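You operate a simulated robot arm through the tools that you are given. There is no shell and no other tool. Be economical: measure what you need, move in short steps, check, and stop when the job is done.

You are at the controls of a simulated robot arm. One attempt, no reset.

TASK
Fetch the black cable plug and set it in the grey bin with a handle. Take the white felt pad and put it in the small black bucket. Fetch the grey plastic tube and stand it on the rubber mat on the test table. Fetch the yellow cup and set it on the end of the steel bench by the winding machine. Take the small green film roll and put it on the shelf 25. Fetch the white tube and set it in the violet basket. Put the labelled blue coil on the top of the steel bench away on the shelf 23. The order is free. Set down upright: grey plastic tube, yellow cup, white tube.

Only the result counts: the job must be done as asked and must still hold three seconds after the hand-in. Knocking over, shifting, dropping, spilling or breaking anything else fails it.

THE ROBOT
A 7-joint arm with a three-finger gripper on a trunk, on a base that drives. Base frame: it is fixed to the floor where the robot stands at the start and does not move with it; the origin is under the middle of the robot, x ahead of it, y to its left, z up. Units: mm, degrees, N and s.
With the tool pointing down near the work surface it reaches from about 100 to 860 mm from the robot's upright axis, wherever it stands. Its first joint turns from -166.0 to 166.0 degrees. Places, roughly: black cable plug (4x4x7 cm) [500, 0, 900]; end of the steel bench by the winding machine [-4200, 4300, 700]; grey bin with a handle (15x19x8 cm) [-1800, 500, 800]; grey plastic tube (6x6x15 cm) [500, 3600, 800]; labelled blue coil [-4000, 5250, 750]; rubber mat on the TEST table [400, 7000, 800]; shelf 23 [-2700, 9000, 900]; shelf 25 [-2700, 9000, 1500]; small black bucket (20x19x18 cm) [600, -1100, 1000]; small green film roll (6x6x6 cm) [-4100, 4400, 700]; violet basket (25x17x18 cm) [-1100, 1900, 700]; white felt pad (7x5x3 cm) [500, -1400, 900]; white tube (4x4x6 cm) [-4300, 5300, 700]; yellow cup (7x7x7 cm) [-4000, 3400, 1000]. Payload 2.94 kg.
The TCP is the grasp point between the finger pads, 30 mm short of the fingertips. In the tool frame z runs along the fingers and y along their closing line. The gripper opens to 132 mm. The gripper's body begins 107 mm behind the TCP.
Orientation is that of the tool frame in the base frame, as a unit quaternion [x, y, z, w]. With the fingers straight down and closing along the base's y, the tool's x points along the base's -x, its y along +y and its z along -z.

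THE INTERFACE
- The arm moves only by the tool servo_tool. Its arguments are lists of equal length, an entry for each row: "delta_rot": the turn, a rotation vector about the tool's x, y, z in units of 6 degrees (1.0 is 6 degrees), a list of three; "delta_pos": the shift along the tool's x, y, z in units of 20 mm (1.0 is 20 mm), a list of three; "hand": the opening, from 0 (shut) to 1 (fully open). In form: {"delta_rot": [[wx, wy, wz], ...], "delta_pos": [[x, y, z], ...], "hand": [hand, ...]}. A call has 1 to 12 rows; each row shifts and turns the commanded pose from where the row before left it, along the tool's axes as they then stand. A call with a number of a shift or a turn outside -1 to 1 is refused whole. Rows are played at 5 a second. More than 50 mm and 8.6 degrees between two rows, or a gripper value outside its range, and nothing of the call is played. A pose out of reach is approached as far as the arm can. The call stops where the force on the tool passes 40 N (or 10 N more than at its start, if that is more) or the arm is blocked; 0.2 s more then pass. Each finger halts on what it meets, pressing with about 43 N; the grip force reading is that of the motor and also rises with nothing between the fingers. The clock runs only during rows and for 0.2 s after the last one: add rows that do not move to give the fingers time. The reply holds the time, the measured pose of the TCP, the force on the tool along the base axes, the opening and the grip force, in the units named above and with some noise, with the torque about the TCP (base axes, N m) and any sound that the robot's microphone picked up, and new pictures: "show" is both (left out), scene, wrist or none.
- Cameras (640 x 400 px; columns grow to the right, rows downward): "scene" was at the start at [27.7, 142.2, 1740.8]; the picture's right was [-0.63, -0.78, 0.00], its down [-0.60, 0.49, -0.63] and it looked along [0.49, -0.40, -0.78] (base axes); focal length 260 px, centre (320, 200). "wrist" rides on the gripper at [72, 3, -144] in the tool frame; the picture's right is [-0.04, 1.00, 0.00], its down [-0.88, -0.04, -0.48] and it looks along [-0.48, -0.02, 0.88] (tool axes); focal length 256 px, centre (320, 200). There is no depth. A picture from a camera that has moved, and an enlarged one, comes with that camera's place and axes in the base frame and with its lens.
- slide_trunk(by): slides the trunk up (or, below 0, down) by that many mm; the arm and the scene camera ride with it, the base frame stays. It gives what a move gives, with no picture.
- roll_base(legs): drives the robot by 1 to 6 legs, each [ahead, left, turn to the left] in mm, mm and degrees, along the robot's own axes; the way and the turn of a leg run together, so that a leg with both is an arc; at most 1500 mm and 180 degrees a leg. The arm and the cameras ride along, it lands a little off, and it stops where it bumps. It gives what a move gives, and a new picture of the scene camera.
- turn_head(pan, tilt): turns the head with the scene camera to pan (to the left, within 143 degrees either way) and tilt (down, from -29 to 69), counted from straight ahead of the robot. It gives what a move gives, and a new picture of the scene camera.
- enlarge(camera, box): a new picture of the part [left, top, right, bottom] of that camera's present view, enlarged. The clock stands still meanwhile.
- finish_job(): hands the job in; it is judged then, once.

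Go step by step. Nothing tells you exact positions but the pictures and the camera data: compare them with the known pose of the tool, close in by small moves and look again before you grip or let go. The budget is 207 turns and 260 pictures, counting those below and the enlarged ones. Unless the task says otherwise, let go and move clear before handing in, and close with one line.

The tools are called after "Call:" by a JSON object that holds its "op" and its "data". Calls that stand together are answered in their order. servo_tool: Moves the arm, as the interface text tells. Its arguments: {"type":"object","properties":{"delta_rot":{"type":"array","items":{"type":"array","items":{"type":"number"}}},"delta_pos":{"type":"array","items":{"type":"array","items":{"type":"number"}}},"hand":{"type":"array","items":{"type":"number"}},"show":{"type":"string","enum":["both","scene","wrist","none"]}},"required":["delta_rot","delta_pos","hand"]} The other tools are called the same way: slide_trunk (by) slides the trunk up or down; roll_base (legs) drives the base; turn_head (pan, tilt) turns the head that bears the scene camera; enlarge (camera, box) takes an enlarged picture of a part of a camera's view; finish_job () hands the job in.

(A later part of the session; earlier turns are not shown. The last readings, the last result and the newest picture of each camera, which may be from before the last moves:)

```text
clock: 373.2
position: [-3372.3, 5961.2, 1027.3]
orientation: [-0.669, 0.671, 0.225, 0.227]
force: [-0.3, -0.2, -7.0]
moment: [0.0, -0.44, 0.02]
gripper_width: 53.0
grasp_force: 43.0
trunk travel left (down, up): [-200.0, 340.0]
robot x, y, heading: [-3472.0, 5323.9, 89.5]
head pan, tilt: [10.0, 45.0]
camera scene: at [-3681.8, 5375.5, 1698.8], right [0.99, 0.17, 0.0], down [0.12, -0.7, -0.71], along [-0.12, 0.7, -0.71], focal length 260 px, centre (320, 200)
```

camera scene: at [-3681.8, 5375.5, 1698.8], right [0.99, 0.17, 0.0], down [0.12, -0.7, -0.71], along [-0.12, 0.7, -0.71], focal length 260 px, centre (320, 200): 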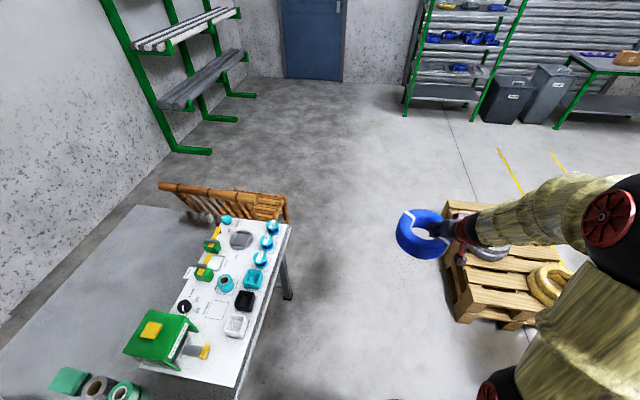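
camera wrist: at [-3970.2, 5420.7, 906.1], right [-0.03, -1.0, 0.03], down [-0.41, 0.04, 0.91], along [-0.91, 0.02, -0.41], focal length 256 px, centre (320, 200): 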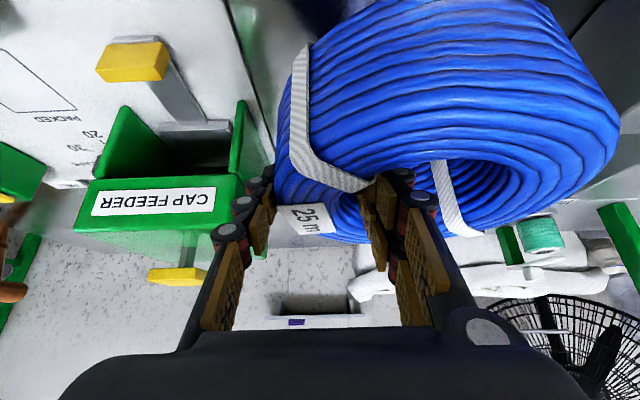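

Lane is clear. I drive ahead to y≈7700.

Call:
{"op": "roll_base", "data": {"legs": [[0, 0, 1.2], [1250, 0, 0], [1200, 0, 0]]}}

```text
clock: 385.6
position: [-3320.9, 8413.2, 1025.8]
orientation: [-0.658, 0.682, 0.221, 0.23]
force: [0.1, -0.2, -7.0]
moment: [-0.03, -0.4, -0.02]
gripper_width: 52.6
grasp_force: 43.4
trunk travel left (down, up): [-200.0, 340.0]
robot x, y, heading: [-3445.4, 7783.8, 87.7]
head pan, tilt: [10.0, 45.0]
camera scene: at [-3648.6, 7838.0, 1698.8], right [0.99, 0.13, 0.0], down [0.09, -0.7, -0.71], along [-0.09, 0.7, -0.71], focal length 260 px, centre (320, 200)
```

scene: 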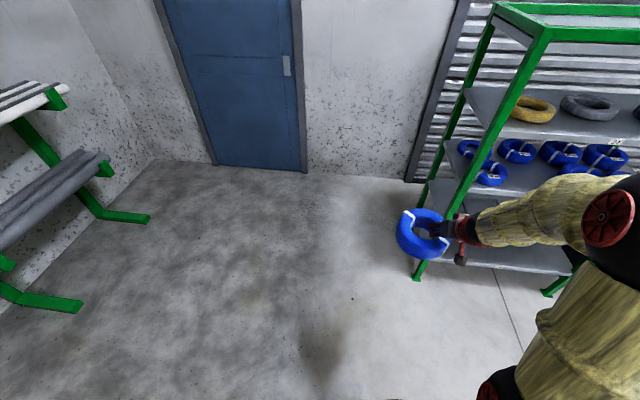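

Strafe right in front of the free slot and straighten.

Call:
{"op": "roll_base", "data": {"legs": [[0, 0, 2.3], [0, -620, 0]]}}

Call:
{"op": "turn_head", "data": {"pan": -5, "tilt": 35}}

Call:
{"op": "enlarge", "data": {"camera": "wrist", "box": [0, 0, 640, 400]}}

```text
clock: 389.5
position: [-2714.9, 8417.7, 1026.4]
orientation: [0.672, -0.669, -0.226, -0.226]
force: [0.0, -0.2, -7.4]
moment: [0.01, -0.42, 0.0]
gripper_width: 51.9
grasp_force: 43.1
trunk travel left (down, up): [-200.0, 340.0]
robot x, y, heading: [-2815.1, 7779.4, 90.3]
head pan, tilt: [10.0, 45.0]
camera scene: at [-3020.7, 7829.7, 1698.8], right [0.98, 0.17, 0.0], down [0.12, -0.7, -0.71], along [-0.12, 0.7, -0.71], focal length 260 px, centre (320, 200)
```

scene: 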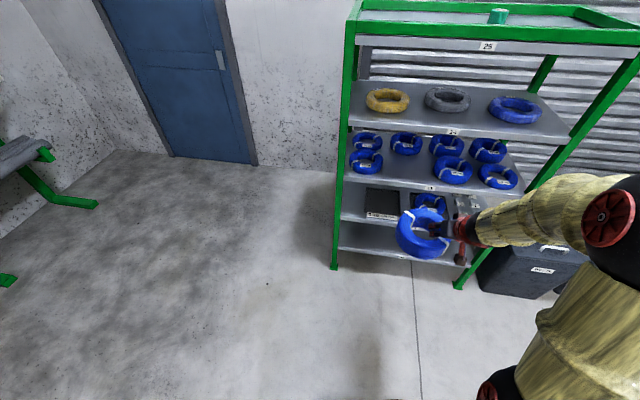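

```text
clock: 390.3
position: [-2716.1, 8416.8, 1024.9]
orientation: [0.672, -0.669, -0.225, -0.226]
force: [0.0, 0.8, -7.5]
moment: [-0.03, -0.39, -0.02]
gripper_width: 52.2
grasp_force: 43.4
trunk travel left (down, up): [-200.0, 340.0]
robot x, y, heading: [-2813.9, 7779.5, 90.0]
head pan, tilt: [-5.0, 35.0]
camera scene: at [-2999.1, 7837.4, 1713.5], right [1.0, -0.09, 0.0], down [-0.05, -0.57, -0.82], along [0.07, 0.82, -0.57], focal length 260 px, centre (320, 200)
```

scene: 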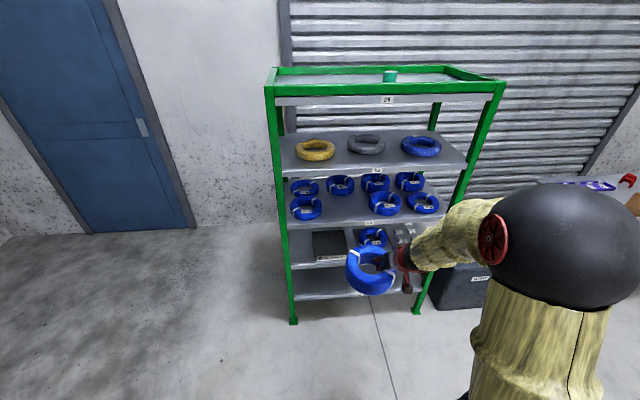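

```text
1.00 times, centred on (320, 200) of wrist (not enlarged: the box is as wide or as high as the picture)
camera zoom: at [-2717.3, 8272.8, 1095.8], right [-1.0, 0.03, 0.02], down [0.04, 0.41, 0.91], along [0.02, 0.91, -0.41], focal length 256 px, centre (320, 200)
```

zoom: 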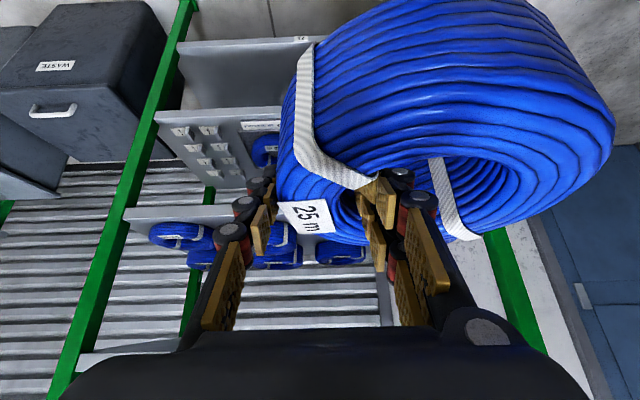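

I enlarge the scene for precise slot and shelf-edge positions.

Call:
{"op": "enlarge", "data": {"camera": "scene", "box": [265, 120, 475, 250]}}

```text
3.05 times, centred on (370, 185) of scene
camera zoom: at [-2999.1, 7837.4, 1713.5], right [1.0, -0.09, 0.0], down [-0.05, -0.57, -0.82], along [0.07, 0.82, -0.57], focal length 791 px, centre (168, 246)
```

zoom: 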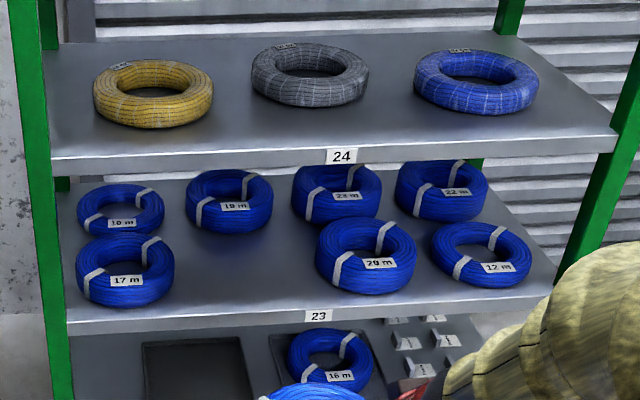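

Slot: x from -2896 to -2654, shelf 23 top ≈885, shelf 24 underside ≈1150, front edge ≈8835. I level the coil's slight droop with a roll, then check.

Call:
{"op": "servo_tool", "data": {"delta_rot": [[-0.4, 0, 0.3], [-0.4, 0, 0.3], [-0.25, 0, 0.2]], "delta_pos": [[0, 0, 0], [0, 0, 0], [0, 0, 0]], "hand": [0.2, 0.2, 0.2], "show": "none"}}

Call:
{"op": "slide_trunk", "data": {"by": -50}}

Call:
{"op": "enlarge", "data": {"camera": "scene", "box": [310, 180, 470, 320]}}

```text
clock: 391.1
position: [-2714.8, 8417.9, 1026.1]
orientation: [-0.655, 0.683, 0.272, 0.178]
force: [-0.3, 0.2, -6.9]
moment: [0.03, -0.46, 0.01]
gripper_width: 52.0
grasp_force: 43.1
trunk travel left (down, up): [-200.0, 340.0]
robot x, y, heading: [-2815.2, 7780.0, 90.1]
head pan, tilt: [-5.0, 35.0]
```

```text
clock: 392.0
position: [-2716.0, 8418.8, 975.6]
orientation: [-0.655, 0.682, 0.272, 0.179]
force: [-0.5, 0.8, -6.6]
moment: [0.01, -0.46, 0.0]
gripper_width: 51.9
grasp_force: 42.7
trunk travel left (down, up): [-150.0, 390.0]
robot x, y, heading: [-2816.4, 7777.3, 90.1]
head pan, tilt: [-5.0, 35.0]
```

```text
2.86 times, centred on (390, 250) of scene
camera zoom: at [-2999.0, 7837.2, 1663.7], right [1.0, -0.09, 0.0], down [-0.05, -0.57, -0.82], along [0.07, 0.82, -0.57], focal length 742 px, centre (120, 57)
```

zoom: 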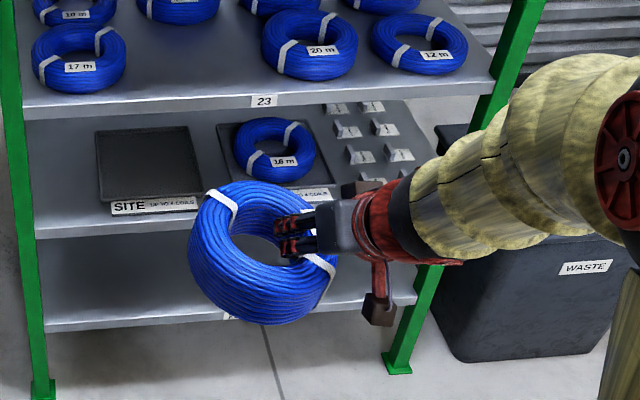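

The coil is nearly level. I lower 12 mm more and drive in 300 mm, then check.

Call:
{"op": "slide_trunk", "data": {"by": -10}}

Call:
{"op": "roll_base", "data": {"legs": [[330, 0, 0]]}}

Call:
{"op": "turn_head", "data": {"pan": -10, "tilt": 45}}

Call:
{"op": "enlarge", "data": {"camera": "wrist", "box": [0, 0, 640, 400]}}

```text
clock: 392.6
position: [-2715.5, 8417.4, 965.2]
orientation: [-0.654, 0.683, 0.271, 0.18]
force: [-0.4, -0.2, -6.7]
moment: [-0.03, -0.41, 0.0]
gripper_width: 51.7
grasp_force: 43.0
trunk travel left (down, up): [-140.0, 400.0]
robot x, y, heading: [-2812.4, 7780.3, 90.0]
head pan, tilt: [-5.0, 35.0]
```

```text
clock: 394.8
position: [-2721.5, 8747.6, 965.5]
orientation: [-0.657, 0.68, 0.272, 0.177]
force: [0.1, -0.2, -7.4]
moment: [0.0, -0.41, 0.04]
gripper_width: 51.5
grasp_force: 43.6
trunk travel left (down, up): [-140.0, 400.0]
robot x, y, heading: [-2818.3, 8109.5, 90.4]
head pan, tilt: [-5.0, 35.0]
camera scene: at [-3000.5, 8165.8, 1653.6], right [1.0, -0.08, 0.0], down [-0.05, -0.57, -0.82], along [0.07, 0.82, -0.57], focal length 260 px, centre (320, 200)
```

scene: 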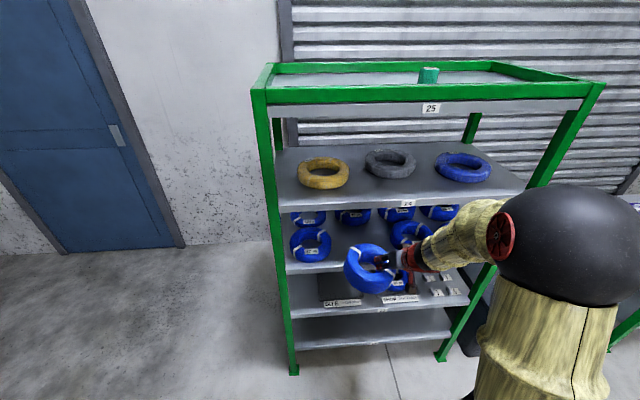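

```text
clock: 395.5
position: [-2721.5, 8748.2, 965.7]
orientation: [-0.657, 0.68, 0.272, 0.178]
force: [0.8, 0.1, -7.6]
moment: [-0.01, -0.43, 0.0]
gripper_width: 51.8
grasp_force: 42.6
trunk travel left (down, up): [-140.0, 400.0]
robot x, y, heading: [-2814.2, 8106.1, 90.5]
head pan, tilt: [-10.0, 45.0]
camera scene: at [-2994.0, 8158.2, 1638.8], right [0.99, -0.17, 0.0], down [-0.12, -0.7, -0.71], along [0.12, 0.7, -0.71], focal length 260 px, centre (320, 200)
```

scene: 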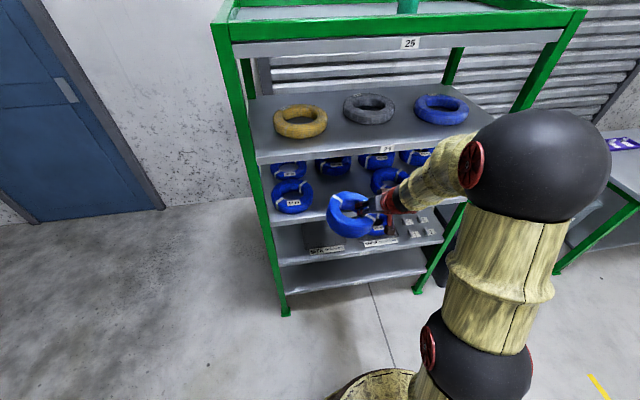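

```text
1.00 times, centred on (320, 200) of wrist (not enlarged: the box is as wide or as high as the picture)
camera zoom: at [-2711.9, 8603.2, 1035.1], right [-0.99, 0.02, 0.16], down [0.16, 0.41, 0.9], along [-0.05, 0.91, -0.41], focal length 256 px, centre (320, 200)
```

zoom: 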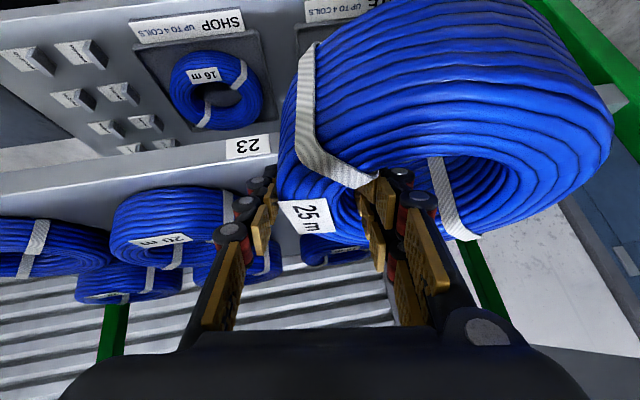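

Clearances look fine. I drive in another 145 mm with an 8 mm right shift.

Call:
{"op": "roll_base", "data": {"legs": [[145, -8, -0.4]]}}

Call:
{"op": "enlarge", "data": {"camera": "scene", "box": [230, 120, 470, 270]}}

Call:
{"op": "enlarge", "data": {"camera": "wrist", "box": [0, 0, 640, 400]}}

```text
clock: 396.8
position: [-2706.9, 8894.8, 965.7]
orientation: [-0.653, 0.684, 0.271, 0.18]
force: [-0.7, 0.3, -6.8]
moment: [-0.02, -0.46, 0.01]
gripper_width: 51.7
grasp_force: 43.3
trunk travel left (down, up): [-140.0, 400.0]
robot x, y, heading: [-2809.5, 8255.7, 89.7]
head pan, tilt: [-10.0, 45.0]
camera scene: at [-2985.9, 8307.2, 1638.7], right [0.98, -0.18, 0.0], down [-0.12, -0.7, -0.71], along [0.12, 0.7, -0.71], focal length 260 px, centre (320, 200)
```

scene: 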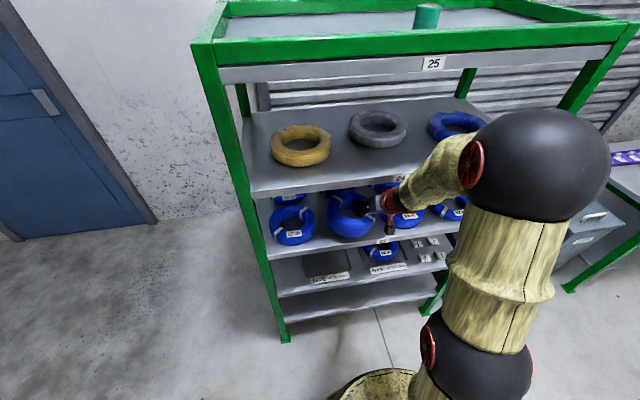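

```text
2.67 times, centred on (350, 195) of scene
camera zoom: at [-2985.9, 8307.2, 1638.7], right [0.98, -0.18, 0.0], down [-0.12, -0.7, -0.71], along [0.12, 0.7, -0.71], focal length 692 px, centre (240, 213)
```

zoom: 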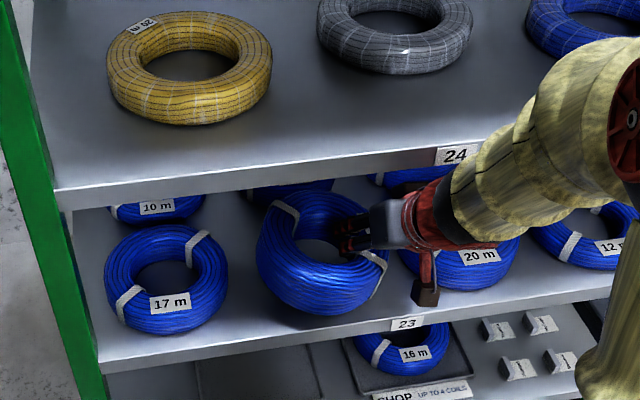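

```text
1.00 times, centred on (320, 200) of wrist (not enlarged: the box is as wide or as high as the picture)
camera zoom: at [-2699.6, 8749.5, 1034.9], right [-0.99, 0.03, 0.16], down [0.16, 0.41, 0.9], along [-0.04, 0.91, -0.41], focal length 256 px, centre (320, 200)
```

zoom: 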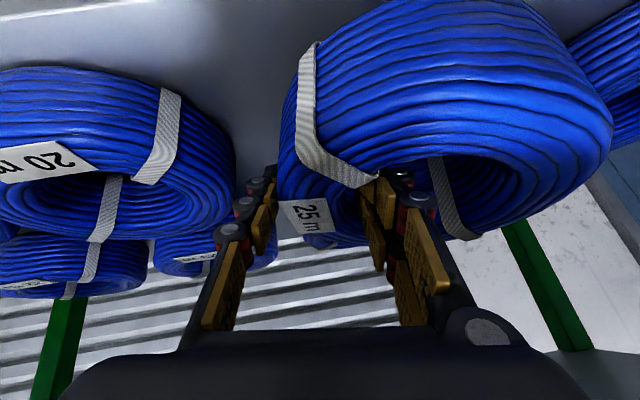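

The coil hovers above the slot. I lower in small steps.

Call:
{"op": "servo_tool", "data": {"delta_rot": [[0, 0, 0], [0, 0, 0], [0, 0, 0], [0, 0, 0], [0, 0, 0], [0, 0, 0]], "delta_pos": [[0.09, -0.02, 0.118], [0.09, -0.02, 0.118], [0.09, -0.02, 0.118], [0.09, -0.02, 0.118], [0.09, -0.02, 0.118], [0, 0, 0]], "hand": [0.2, 0.2, 0.2, 0.2, 0.2, 0.2], "show": "wrist"}}

```text
clock: 398.2
position: [-2707.1, 8893.9, 950.4]
orientation: [-0.653, 0.684, 0.271, 0.18]
force: [0.8, 0.5, -6.9]
moment: [-0.04, -0.39, 0.0]
gripper_width: 51.4
grasp_force: 42.8
trunk travel left (down, up): [-140.0, 400.0]
robot x, y, heading: [-2809.5, 8253.0, 89.8]
head pan, tilt: [-10.0, 45.0]
camera wrist: at [-2699.7, 8750.0, 1020.2], right [-0.99, 0.03, 0.16], down [0.16, 0.41, 0.9], along [-0.04, 0.91, -0.41], focal length 256 px, centre (320, 200)
```

wrist: 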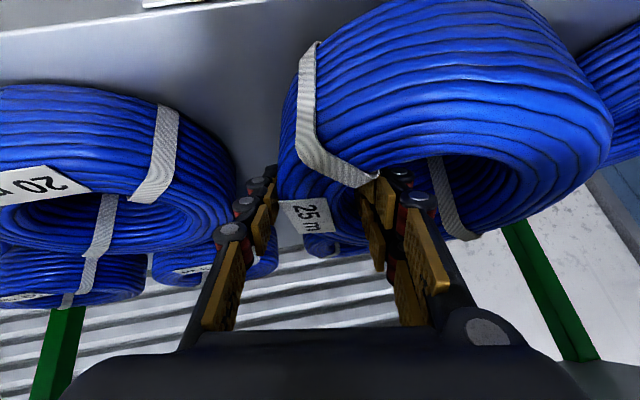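

Not yet touching; continue.

Call:
{"op": "servo_tool", "data": {"delta_rot": [[0, 0, 0], [0, 0, 0], [0, 0, 0], [0, 0, 0], [0, 0, 0], [0, 0, 0]], "delta_pos": [[0.09, -0.02, 0.118], [0.09, -0.02, 0.118], [0.06, -0.014, 0.079], [0.06, -0.014, 0.079], [0.06, -0.014, 0.079], [0, 0, 0]], "hand": [0.2, 0.2, 0.2, 0.2, 0.2, 0.2], "show": "none"}}

```text
clock: 399.6
position: [-2708.3, 8895.1, 939.4]
orientation: [-0.653, 0.683, 0.272, 0.18]
force: [-4.1, 0.1, 6.6]
moment: [-0.7, -0.22, -0.21]
gripper_width: 51.3
grasp_force: 42.9
trunk travel left (down, up): [-140.0, 400.0]
robot x, y, heading: [-2806.4, 8257.3, 90.0]
head pan, tilt: [-10.0, 45.0]
```

The near edge touches first; lowering further lets the coil pivot flat in the pinch.

Call:
{"op": "servo_tool", "data": {"delta_rot": [[0, 0, 0], [0, 0, 0], [0, 0, 0], [0, 0, 0]], "delta_pos": [[0.06, -0.014, 0.079], [0.06, -0.014, 0.079], [0.06, -0.014, 0.079], [0, 0, 0]], "hand": [0.2, 0.2, 0.2, 0.2], "show": "wrist"}}

```text
clock: 400.4
position: [-2706.6, 8897.1, 939.4]
orientation: [-0.652, 0.682, 0.275, 0.183]
force: [-0.2, -0.5, 11.7]
moment: [-0.91, -0.4, -0.01]
gripper_width: 51.4
grasp_force: 43.2
trunk travel left (down, up): [-140.0, 400.0]
robot x, y, heading: [-2810.1, 8256.9, 90.1]
head pan, tilt: [-10.0, 45.0]
stopped in row 3: the force on the tool passed its limit at 44 N (the readings are from after the stop); the commanded pose is now the measured one
camera wrist: at [-2699.4, 8751.3, 1008.1], right [-0.99, 0.03, 0.16], down [0.16, 0.4, 0.9], along [-0.04, 0.92, -0.4], focal length 256 px, centre (320, 200)
```

wrist: 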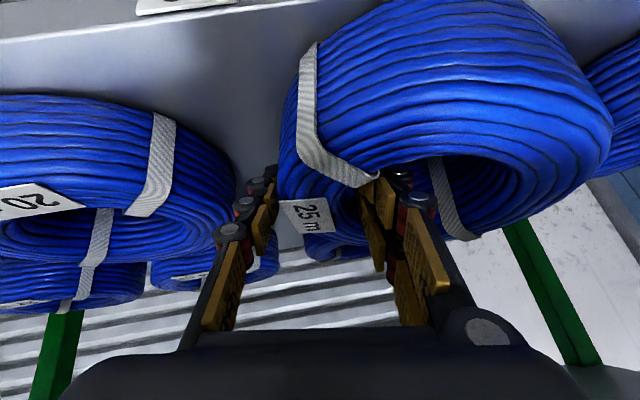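

Readings show contact at the near-right edge, so far-left is a bit high. I rotate the tool a few degrees to flatten it.

Call:
{"op": "servo_tool", "data": {"delta_rot": [[0, 0, 0], [0.22, 0.25, -0.12], [0.22, 0.25, -0.12], [0, 0, 0]], "delta_pos": [[-0.06, 0.014, -0.079], [0, 0, 0], [0, 0, 0], [0, 0, 0]], "hand": [0.2, 0.2, 0.2, 0.2], "show": "none"}}

Call:
{"op": "enlarge", "data": {"camera": "scene", "box": [230, 150, 470, 270]}}

```text
clock: 401.4
position: [-2707.2, 8896.0, 939.3]
orientation: [-0.664, 0.685, 0.238, 0.182]
force: [0.7, 0.6, -7.3]
moment: [0.03, -0.47, -0.02]
gripper_width: 51.3
grasp_force: 42.5
trunk travel left (down, up): [-140.0, 400.0]
robot x, y, heading: [-2805.2, 8250.6, 89.6]
head pan, tilt: [-10.0, 45.0]
```

```text
2.67 times, centred on (350, 210) of scene
camera zoom: at [-2986.0, 8307.1, 1638.7], right [0.98, -0.18, 0.0], down [-0.12, -0.7, -0.71], along [0.12, 0.7, -0.71], focal length 692 px, centre (240, 173)
```

zoom: 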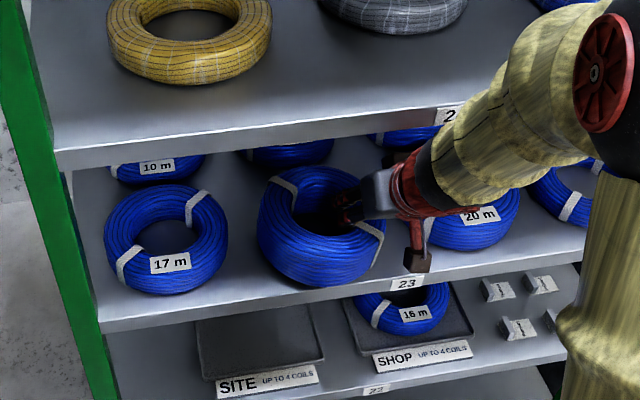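

Free again and looks level. Lower 2 mm at a time.

Call:
{"op": "servo_tool", "data": {"delta_rot": [[0, 0, 0], [0, 0, 0], [0, 0, 0], [0, 0, 0]], "delta_pos": [[0.05, -0.014, 0.079], [0.05, -0.014, 0.079], [0.05, -0.014, 0.079], [0, 0, 0]], "hand": [0.2, 0.2, 0.2, 0.2], "show": "none"}}

```text
clock: 402.4
position: [-2706.7, 8897.3, 939.3]
orientation: [-0.664, 0.683, 0.241, 0.186]
force: [-5.9, -3.8, 32.7]
moment: [0.22, -0.82, 0.03]
gripper_width: 51.4
grasp_force: 43.8
trunk travel left (down, up): [-140.0, 400.0]
robot x, y, heading: [-2809.5, 8257.4, 89.9]
head pan, tilt: [-10.0, 45.0]
```

Contact is balanced now. I release with a small opening and withdraw along the tool axis.

Call:
{"op": "servo_tool", "data": {"delta_rot": [[0, 0, 0], [0, 0, 0], [0, 0, 0], [0, 0, 0]], "delta_pos": [[-0.03, 0.007, -0.04], [0, 0, 0], [0, 0, 0], [0, 0, 0]], "hand": [0.3, 0.45, 0.5, 0.5], "show": "wrist"}}

```text
clock: 403.4
position: [-2705.4, 8896.5, 933.0]
orientation: [-0.664, 0.685, 0.239, 0.182]
force: [-0.3, 0.6, 0.3]
moment: [-0.02, 0.0, -0.01]
gripper_width: 65.9
grasp_force: 0.1
trunk travel left (down, up): [-140.0, 400.0]
robot x, y, heading: [-2808.8, 8255.7, 89.7]
head pan, tilt: [-10.0, 45.0]
camera wrist: at [-2702.0, 8755.4, 1010.8], right [-0.99, 0.04, 0.11], down [0.12, 0.45, 0.88], along [-0.01, 0.89, -0.45], focal length 256 px, centre (320, 200)
```

wrist: 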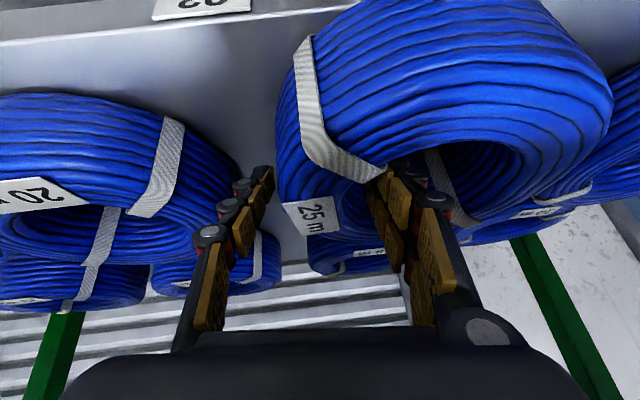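

Released. Before withdrawing I check the wrist's clearance to the shelf 24 lip.

Call:
{"op": "enlarge", "data": {"camera": "scene", "box": [330, 165, 430, 235]}}

```text
5.71 times, centred on (380, 200) of scene
camera zoom: at [-2985.9, 8306.6, 1638.8], right [0.98, -0.18, 0.0], down [-0.12, -0.7, -0.71], along [0.12, 0.7, -0.71], focal length 1484 px, centre (-23, 200)
```

zoom: 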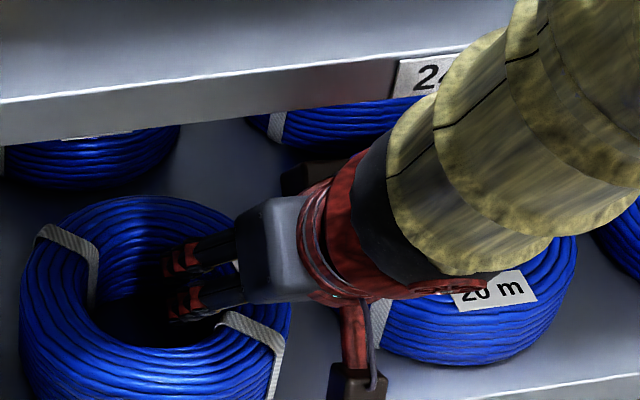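

The rear box has enough clearance. I withdraw along the tool axis in steps.

Call:
{"op": "servo_tool", "data": {"delta_rot": [[0, 0, 0], [0, 0, 0], [0, 0, 0], [0, 0, 0], [0, 0, 0]], "delta_pos": [[0, 0, -0.6], [0, 0, -0.8], [0, 0, -0.8], [0, 0, -0.8], [0, 0, -0.8]], "hand": [0.55, 0.55, 0.55, 0.55, 0.55], "show": "wrist"}}

```text
clock: 404.6
position: [-2701.3, 8853.5, 998.1]
orientation: [-0.664, 0.685, 0.239, 0.182]
force: [0.2, -0.3, -0.2]
moment: [0.0, 0.01, -0.03]
gripper_width: 72.7
grasp_force: 0.2
trunk travel left (down, up): [-140.0, 400.0]
robot x, y, heading: [-2808.8, 8255.0, 90.0]
head pan, tilt: [-10.0, 45.0]
camera wrist: at [-2698.1, 8712.3, 1074.1], right [-0.99, 0.04, 0.11], down [0.12, 0.45, 0.89], along [-0.01, 0.89, -0.45], focal length 256 px, centre (320, 200)
```

wrist: 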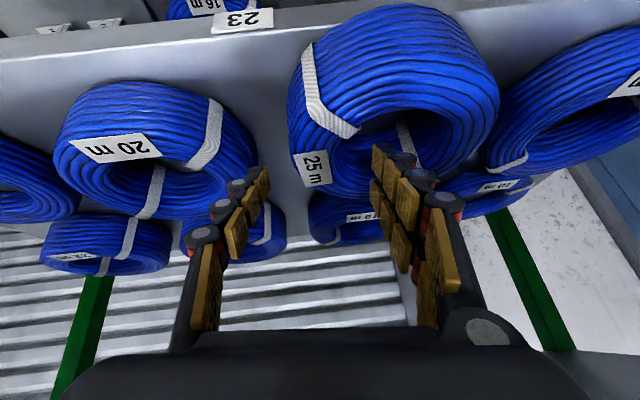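

The coil rests in the slot on shelf 23. I drive back out and return to the bench for the white tube.

Call:
{"op": "roll_base", "data": {"legs": [[-450, 0, 0], [0, 690, 0], [-1250, 0, 0], [-1200, 0, 0]]}}

Call:
{"op": "turn_head", "data": {"pan": 60, "tilt": 45}}

```text
clock: 422.2
position: [-3354.5, 5995.0, 998.0]
orientation: [0.677, -0.672, -0.242, -0.178]
force: [1.1, -0.9, 0.8]
moment: [0.01, -0.02, 0.0]
gripper_width: 72.5
grasp_force: 0.0
trunk travel left (down, up): [-140.0, 400.0]
robot x, y, heading: [-3434.8, 5390.9, 92.0]
head pan, tilt: [-10.0, 45.0]
camera scene: at [-3616.6, 5436.8, 1638.8], right [0.99, -0.14, 0.0], down [-0.1, -0.7, -0.71], along [0.1, 0.7, -0.71], focal length 260 px, centre (320, 200)
```

scene: 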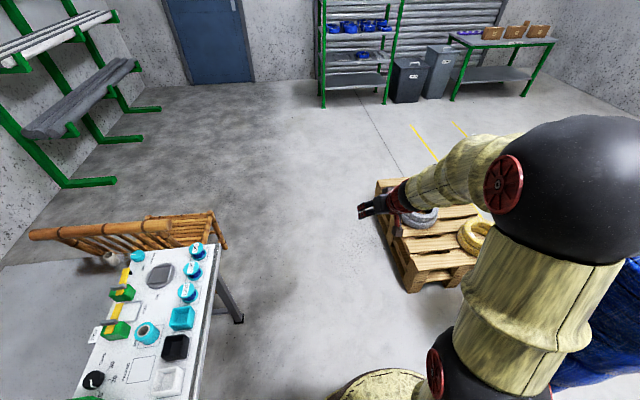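

```text
clock: 423.6
position: [-3353.2, 5995.5, 997.7]
orientation: [0.677, -0.672, -0.242, -0.178]
force: [-0.9, 0.4, 0.1]
moment: [0.02, -0.01, 0.02]
gripper_width: 72.6
grasp_force: 0.0
trunk travel left (down, up): [-140.0, 400.0]
robot x, y, heading: [-3432.8, 5394.1, 92.4]
head pan, tilt: [60.0, 45.0]
camera scene: at [-3699.6, 5394.3, 1638.8], right [0.47, 0.88, 0.0], down [0.62, -0.33, -0.71], along [-0.62, 0.33, -0.71], focal length 260 px, centre (320, 200)
```

scene: 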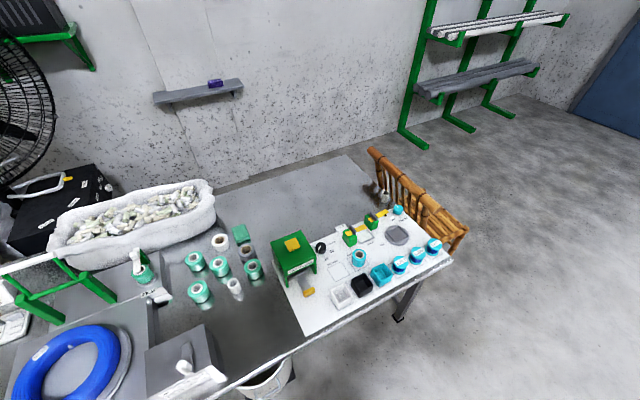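

The white tube stands at about [-4252,5332], best gripped along x. I turn to face the bench and bring the tool upright.

Call:
{"op": "roll_base", "data": {"legs": [[0, 0, 87.6]]}}

```text
clock: 427.8
position: [-4038.6, 5479.8, 996.6]
orientation: [0.953, 0.001, -0.298, 0.045]
force: [0.3, -0.5, -0.1]
moment: [-0.01, 0.01, -0.01]
gripper_width: 72.6
grasp_force: 0.0
trunk travel left (down, up): [-140.0, 400.0]
robot x, y, heading: [-3440.1, 5397.5, -178.2]
head pan, tilt: [60.0, 45.0]
camera scene: at [-3442.2, 5132.0, 1638.8], right [-0.88, 0.47, 0.0], down [0.34, 0.62, -0.71], along [-0.33, -0.62, -0.71], focal length 260 px, centre (320, 200)
```

scene: 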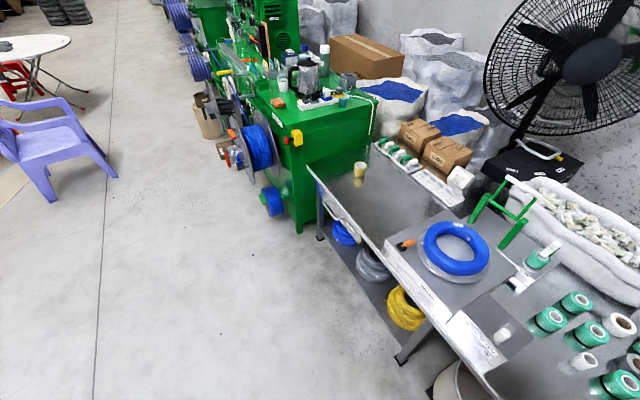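

I rotate the tool to vertical with its closing line along x.

Call:
{"op": "servo_tool", "data": {"delta_rot": [[-0.256, 0.347, -0.965], [-0.256, 0.347, -0.965], [-0.256, 0.347, -0.965], [-0.256, 0.347, -0.965], [-0.256, 0.347, -0.965], [-0.256, 0.347, -0.965], [-0.256, 0.347, -0.965], [-0.256, 0.347, -0.965], [-0.256, 0.347, -0.965], [-0.256, 0.347, -0.965], [-0.256, 0.347, -0.965], [-0.256, 0.347, -0.965]], "delta_pos": [[0, 0, 0], [0, 0, 0], [0, 0, 0], [0, 0, 0], [0, 0, 0], [0, 0, 0], [0, 0, 0], [0, 0, 0], [0, 0, 0], [0, 0, 0], [0, 0, 0], [0, 0, 0]], "hand": [0.55, 0.55, 0.55, 0.55, 0.55, 0.55, 0.55, 0.55, 0.55, 0.55, 0.55, 0.55], "show": "none"}}

Call:
{"op": "servo_tool", "data": {"delta_rot": [[-0.256, 0.347, -0.965], [-0.256, 0.347, -0.965], [-0.256, 0.347, -0.965]], "delta_pos": [[0, 0, 0], [0, 0, 0], [0, 0, 0]], "hand": [0.55, 0.55, 0.55], "show": "none"}}

Call:
{"op": "turn_head", "data": {"pan": 15, "tilt": 45}}

```text
clock: 430.4
position: [-4036.6, 5480.8, 989.8]
orientation: [0.825, 0.553, -0.111, 0.027]
force: [-0.7, -0.2, 0.0]
moment: [-0.02, -0.05, 0.0]
gripper_width: 72.7
grasp_force: 0.0
out of reach, approached as far as the arm can: row 10, 11, 12
trunk travel left (down, up): [-140.0, 400.0]
robot x, y, heading: [-3439.6, 5392.8, -178.4]
head pan, tilt: [60.0, 45.0]
```

```text
clock: 431.2
position: [-4017.9, 5482.2, 955.4]
orientation: [0.732, 0.673, -0.099, 0.031]
force: [-0.2, -0.9, 0.0]
moment: [-0.01, -0.01, 0.01]
gripper_width: 72.7
grasp_force: 0.0
out of reach, approached as far as the arm can: row 1, 2, 3
trunk travel left (down, up): [-140.0, 400.0]
robot x, y, heading: [-3435.2, 5394.4, -178.4]
head pan, tilt: [60.0, 45.0]
```

```text
clock: 432.3
position: [-4017.3, 5481.0, 956.1]
orientation: [0.733, 0.672, -0.098, 0.029]
force: [-0.2, -0.2, 0.0]
moment: [-0.03, 0.0, 0.04]
gripper_width: 72.7
grasp_force: 0.1
trunk travel left (down, up): [-140.0, 400.0]
robot x, y, heading: [-3438.4, 5395.6, -178.4]
head pan, tilt: [15.0, 45.0]
camera scene: at [-3481.6, 5180.1, 1638.8], right [-0.29, 0.96, 0.0], down [0.68, 0.2, -0.71], along [-0.68, -0.2, -0.71], focal length 260 px, centre (320, 200)
```

scene: 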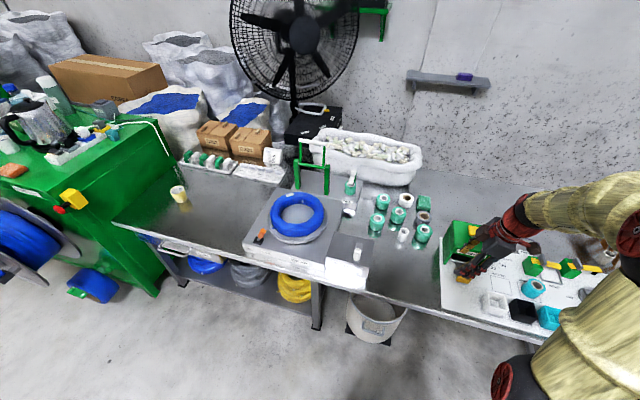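

The arm met a joint limit on this path. I raise the trunk and lift the tool, then let it converge.

Call:
{"op": "slide_trunk", "data": {"by": 110}}

Call:
{"op": "servo_tool", "data": {"delta_rot": [[0, 0, 0], [0, 0, 0], [0, 0, 0], [0, 0, 0], [0, 0, 0]], "delta_pos": [[0, 0, -1], [0, 0, -1], [0, 0, -1], [0, 0, -1], [0, 0, 0]], "hand": [0.55, 0.55, 0.55, 0.55, 0.55], "show": "wrist"}}

```text
clock: 433.8
position: [-4018.0, 5481.5, 1066.3]
orientation: [0.733, 0.673, -0.097, 0.03]
force: [-0.4, -0.2, -0.5]
moment: [0.01, -0.01, -0.01]
gripper_width: 72.4
grasp_force: 0.1
trunk travel left (down, up): [-250.0, 290.0]
robot x, y, heading: [-3438.8, 5388.7, -178.4]
head pan, tilt: [15.0, 45.0]
```

```text
clock: 434.9
position: [-4003.0, 5491.7, 1124.9]
orientation: [0.732, 0.672, -0.107, 0.032]
force: [-0.8, 0.4, 0.1]
moment: [-0.01, 0.01, -0.01]
gripper_width: 72.6
grasp_force: 0.1
out of reach, approached as far as the arm can: row 2, 3, 4
trunk travel left (down, up): [-250.0, 290.0]
robot x, y, heading: [-3439.4, 5392.8, -178.1]
head pan, tilt: [15.0, 45.0]
camera wrist: at [-3977.1, 5590.2, 1249.0], right [0.99, -0.14, -0.09], down [-0.05, -0.76, 0.64], along [-0.15, -0.63, -0.76], focal length 256 px, centre (320, 200)
```

wrist: 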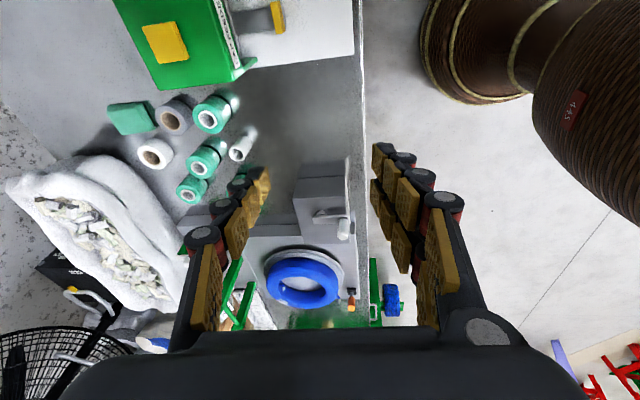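

A wrist joint limit blocks full uprightness at this spot. I shift the base so the tube is at the robot's left-front, which relieves the wrist.

Call:
{"op": "roll_base", "data": {"legs": [[110, -190, -1.8]]}}

Call:
{"op": "servo_tool", "data": {"delta_rot": [[0, 0, 0], [0, 0, 0], [0, 0, 0], [0, 0, 0], [0, 0, 0], [0, 0, 0], [0, 0, 0], [0, 0, 0], [0, 0, 0], [0, 0, 0], [0, 0, 0], [0, 0, 0]], "delta_pos": [[-1, -0.3, 0], [-1, -0.3, 0], [-1, -0.3, 0], [-1, -0.3, 0], [-1, -0.3, 0], [-1, -0.3, 0], [-1, -0.3, 0], [-1, -0.3, 0], [-1, -0.3, 0], [-1, -0.3, 0], [-1, -0.3, 0], [-1, -0.3, 0]], "hand": [0.55, 0.55, 0.55, 0.55, 0.55, 0.55, 0.55, 0.55, 0.55, 0.55, 0.55, 0.55], "show": "both"}}

```text
clock: 436.6
position: [-4113.2, 5695.7, 1123.9]
orientation: [0.743, 0.659, -0.108, 0.031]
force: [-0.4, 0.5, 1.1]
moment: [-0.01, -0.04, 0.05]
gripper_width: 72.6
grasp_force: 0.0
trunk travel left (down, up): [-250.0, 290.0]
robot x, y, heading: [-3553.9, 5571.2, 179.6]
head pan, tilt: [15.0, 45.0]
camera scene: at [-3603.4, 5366.4, 1748.9], right [-0.25, 0.97, 0.0], down [0.68, 0.18, -0.71], along [-0.68, -0.18, -0.71], focal length 260 px, centre (320, 200)
```

scene: 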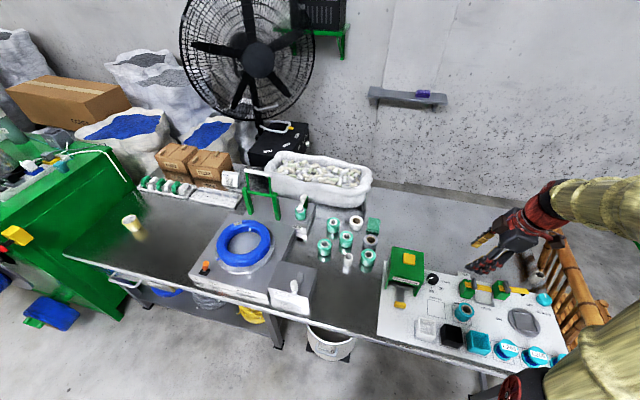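

```text
clock: 439.2
position: [-4167.5, 5473.3, 1084.2]
orientation: [0.743, 0.659, -0.112, 0.036]
force: [0.9, 0.8, -0.5]
moment: [-0.05, -0.05, 0.02]
gripper_width: 72.9
grasp_force: 0.0
out of reach, approached as far as the arm can: row 4, 5, 6, 7, 8, 9, 10, 11, 12
trunk travel left (down, up): [-250.0, 290.0]
robot x, y, heading: [-3548.7, 5574.2, 179.6]
head pan, tilt: [15.0, 45.0]
camera scene: at [-3604.1, 5365.7, 1748.7], right [-0.25, 0.97, 0.0], down [0.68, 0.18, -0.71], along [-0.68, -0.18, -0.71], focal length 260 px, centre (320, 200)
camera wrist: at [-4139.2, 5571.3, 1208.7], right [0.98, -0.17, -0.09], down [-0.07, -0.75, 0.65], along [-0.18, -0.64, -0.75], focal length 256 px, centre (320, 200)
```

scene: 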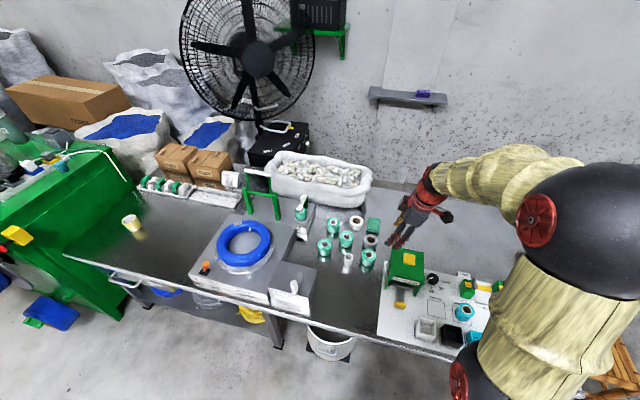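
wrist: 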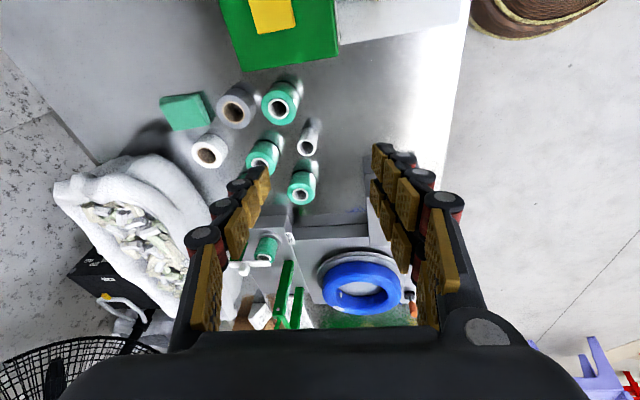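

Probably the last wrist joint is at its limit. I turn back 30° about the tool axis; a diagonal closing line is also fine for the tube.

Call:
{"op": "servo_tool", "data": {"delta_rot": [[0, 0, 1], [0, 0, 1], [0, 0, 1], [0, 0, 1], [0, 0, 1], [0, 0, 0]], "delta_pos": [[0, 0, 0], [0, 0, 0], [0, 0, 0], [0, 0, 0], [0, 0, 0], [0, 0, 0]], "hand": [0.55, 0.55, 0.55, 0.55, 0.55, 0.55], "show": "none"}}

```text
clock: 440.6
position: [-4161.6, 5474.6, 1076.3]
orientation: [0.888, 0.445, -0.098, 0.06]
force: [0.7, 0.0, -0.1]
moment: [-0.02, -0.01, -0.03]
gripper_width: 72.6
grasp_force: 0.0
out of reach, approached as far as the arm can: row 1
trunk travel left (down, up): [-250.0, 290.0]
robot x, y, heading: [-3548.3, 5575.7, 179.7]
head pan, tilt: [15.0, 45.0]
```

Now it is reachable again. I remove the residual tilt and move above the white tube.

Call:
{"op": "servo_tool", "data": {"delta_rot": [[0.063, 0.744, 0], [0.063, 0.744, 0], [0.063, 0.744, 0], [0, 0, 0], [0, 0, 0], [0, 0, 0], [0, 0, 0], [0, 0, 0], [0, 0, 0], [0, 0, 0], [0, 0, 0], [0, 0, 0]], "delta_pos": [[0, 0, 0], [0, 0, 0], [0, 0, 0], [-0.935, 0.074, 0.3], [-0.935, 0.074, 0.3], [-0.935, 0.074, 0.3], [-0.935, 0.074, 0.3], [-0.935, 0.074, 0.3], [-0.935, 0.074, 0.3], [-0.935, 0.074, 0.3], [-0.935, 0.074, 0.3], [-0.935, 0.074, 0.3]], "hand": [0.55, 0.55, 0.55, 0.55, 0.55, 0.55, 0.55, 0.55, 0.55, 0.55, 0.55, 0.55], "show": "both"}}

```text
clock: 443.2
position: [-4201.3, 5339.6, 988.7]
orientation: [0.888, 0.444, -0.1, 0.063]
force: [0.1, -0.2, 1.0]
moment: [0.0, -0.03, 0.0]
gripper_width: 72.5
grasp_force: 0.1
out of reach, approached as far as the arm can: row 1, 2, 3, 5, 6, 7, 8, 9, 10, 11, 12
trunk travel left (down, up): [-250.0, 290.0]
robot x, y, heading: [-3548.3, 5577.7, 180.0]
head pan, tilt: [15.0, 45.0]
camera scene: at [-3603.5, 5365.4, 1748.7], right [-0.25, 0.97, 0.0], down [0.68, 0.18, -0.71], along [-0.68, -0.18, -0.71], focal length 260 px, centre (320, 200)
camera wrist: at [-4138.2, 5421.9, 1109.7], right [0.78, -0.63, 0.03], down [-0.49, -0.56, 0.67], along [-0.4, -0.53, -0.74], focal length 256 px, centre (320, 200)
```

scene: 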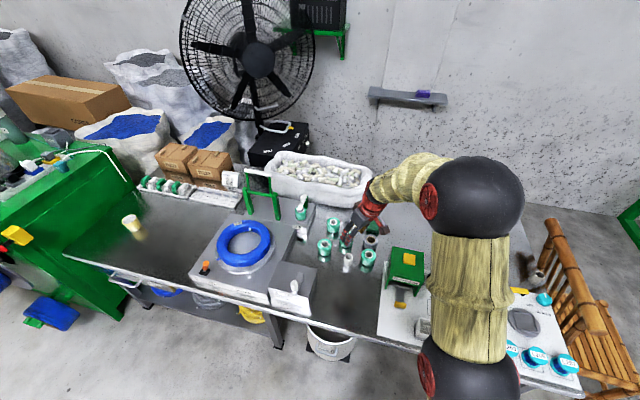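
wrist: 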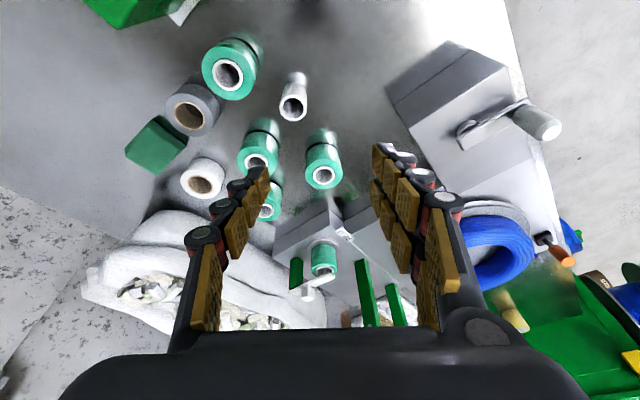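

The tilt stays blocked at this yaw. I rotate back to the standard orientation (tool x toward robot), then straighten.

Call:
{"op": "servo_tool", "data": {"delta_rot": [[0, 0, 1], [0, 0, 1], [0, 0, 1], [0, 0, 1], [0, 0, 1], [0, 0, 1], [0, 0, 1], [0, 0, 1], [0, 0, 0.8], [0, 0, 0]], "delta_pos": [[0, 0, 0], [0, 0, 0], [0, 0, 0], [0, 0, 0], [0, 0, 0], [0, 0, 0], [0, 0, 0], [0, 0, 0], [0, 0, 0], [0, 0, 0]], "hand": [0.55, 0.55, 0.55, 0.55, 0.55, 0.55, 0.55, 0.55, 0.55, 0.55], "show": "none"}}

```text
clock: 445.4
position: [-4186.8, 5353.0, 973.5]
orientation: [0.99, 0.081, -0.068, 0.096]
force: [0.9, -0.6, 0.4]
moment: [0.0, -0.01, 0.0]
gripper_width: 72.5
grasp_force: 0.2
out of reach, approached as far as the arm can: row 7, 8, 9
trunk travel left (down, up): [-250.0, 290.0]
robot x, y, heading: [-3548.8, 5576.9, 179.6]
head pan, tilt: [15.0, 45.0]
```

I retract to a relaxed posture near the robot and then straighten the tool there.

Call:
{"op": "servo_tool", "data": {"delta_rot": [[0, 0, 0], [0, 0, 0], [0, 0, 0], [0, 0, 0], [0, 0, 0], [0, 0, 0], [0, 0, 0], [0, 0, 0], [0, 0, 0], [0, 0, 0], [0, 0, 0], [0, 0, 0]], "delta_pos": [[0.725, -0.14, -1], [0.725, -0.14, -1], [0.725, -0.14, -1], [0.725, -0.14, -1], [0.725, -0.14, -1], [0.725, -0.14, -1], [0.725, -0.14, -1], [0.725, -0.14, -1], [0.725, -0.14, -1], [0.725, -0.14, -1], [0.725, -0.14, -1], [0.725, -0.14, -1]], "hand": [0.55, 0.55, 0.55, 0.55, 0.55, 0.55, 0.55, 0.55, 0.55, 0.55, 0.55, 0.55], "show": "none"}}

Call:
{"op": "servo_tool", "data": {"delta_rot": [[0.46, 0.325, 0.39], [0.46, 0.325, 0.39], [0.46, 0.325, 0.39], [0.46, 0.325, 0.39], [0, 0, 0]], "delta_pos": [[0.5, 0, -0.5], [0.5, 0, -0.5], [0, 0, 0], [0, 0, 0], [0, 0, 0]], "hand": [0.55, 0.55, 0.55, 0.55, 0.55], "show": "scene"}}

```text
clock: 448.0
position: [-3980.3, 5449.9, 1124.1]
orientation: [0.991, 0.059, -0.067, 0.099]
force: [0.0, -0.9, -0.1]
moment: [-0.01, -0.02, 0.02]
gripper_width: 72.6
grasp_force: 0.1
out of reach, approached as far as the arm can: row 1, 10, 11, 12
trunk travel left (down, up): [-250.0, 290.0]
robot x, y, heading: [-3551.9, 5573.5, 179.6]
head pan, tilt: [15.0, 45.0]
```

```text
clock: 449.2
position: [-3980.0, 5449.8, 1124.8]
orientation: [0.991, 0.059, -0.067, 0.099]
force: [0.6, -0.1, 0.0]
moment: [-0.03, 0.04, 0.0]
gripper_width: 72.5
grasp_force: 0.1
out of reach, approached as far as the arm can: row 1, 2, 3, 4
trunk travel left (down, up): [-250.0, 290.0]
robot x, y, heading: [-3551.1, 5573.4, 179.6]
head pan, tilt: [15.0, 45.0]
camera scene: at [-3602.8, 5365.6, 1748.8], right [-0.25, 0.97, 0.0], down [0.68, 0.18, -0.71], along [-0.68, -0.18, -0.71], focal length 260 px, centre (320, 200)
```

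scene: 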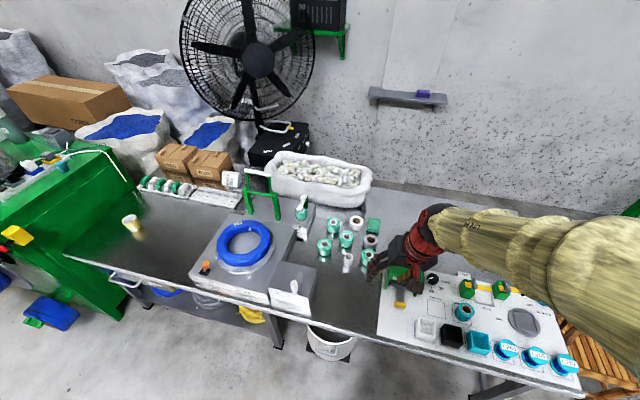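

Still limited. I probe: move straight up at the present orientation.

Call:
{"op": "servo_tool", "data": {"delta_rot": [[0, 0, 0], [0, 0, 0], [0, 0, 0], [0, 0, 0], [0, 0, 0], [0, 0, 0]], "delta_pos": [[-0.12, 0.15, -0.97], [-0.12, 0.15, -0.97], [-0.12, 0.15, -0.97], [-0.12, 0.15, -0.97], [-0.12, 0.15, -0.97], [-0.12, 0.15, -0.97]], "hand": [0.55, 0.55, 0.55, 0.55, 0.55, 0.55], "show": "none"}}

Call:
{"op": "servo_tool", "data": {"delta_rot": [[0, -0.5, 0], [0, -0.5, 0], [0, -0.5, 0], [0, -0.5, 0]], "delta_pos": [[0, 0, 0], [0, 0, 0], [0, 0, 0], [0, 0, 0]], "hand": [0.55, 0.55, 0.55, 0.55], "show": "none"}}

Call:
{"op": "servo_tool", "data": {"delta_rot": [[0.5, 0, 0], [0.5, 0, 0], [0.5, 0, 0], [0.5, 0, 0]], "delta_pos": [[0, 0, 0], [0, 0, 0], [0, 0, 0], [0, 0, 0]], "hand": [0.55, 0.55, 0.55, 0.55], "show": "none"}}

```text
clock: 450.6
position: [-3975.1, 5454.2, 1140.7]
orientation: [0.991, 0.057, -0.067, 0.103]
force: [-0.2, 0.7, -0.6]
moment: [-0.01, -0.02, 0.02]
gripper_width: 72.8
grasp_force: 0.1
out of reach, approached as far as the arm can: row 1, 2, 3, 4, 5, 6
trunk travel left (down, up): [-250.0, 290.0]
robot x, y, heading: [-3549.9, 5577.3, 179.8]
head pan, tilt: [15.0, 45.0]
```

```text
clock: 451.6
position: [-3977.2, 5455.0, 1140.2]
orientation: [0.979, 0.049, -0.17, 0.104]
force: [-0.7, 0.2, -0.4]
moment: [0.0, 0.0, 0.04]
gripper_width: 72.7
grasp_force: 0.1
trunk travel left (down, up): [-250.0, 290.0]
robot x, y, heading: [-3554.2, 5574.6, 179.7]
head pan, tilt: [15.0, 45.0]
```

```text
clock: 452.6
position: [-3977.4, 5455.0, 1140.0]
orientation: [0.979, 0.048, -0.17, 0.104]
force: [-0.4, -0.1, 0.0]
moment: [0.04, -0.02, -0.01]
gripper_width: 72.6
grasp_force: 0.0
out of reach, approached as far as the arm can: row 1, 2, 3, 4
trunk travel left (down, up): [-250.0, 290.0]
robot x, y, heading: [-3552.2, 5579.6, 179.6]
head pan, tilt: [15.0, 45.0]
```

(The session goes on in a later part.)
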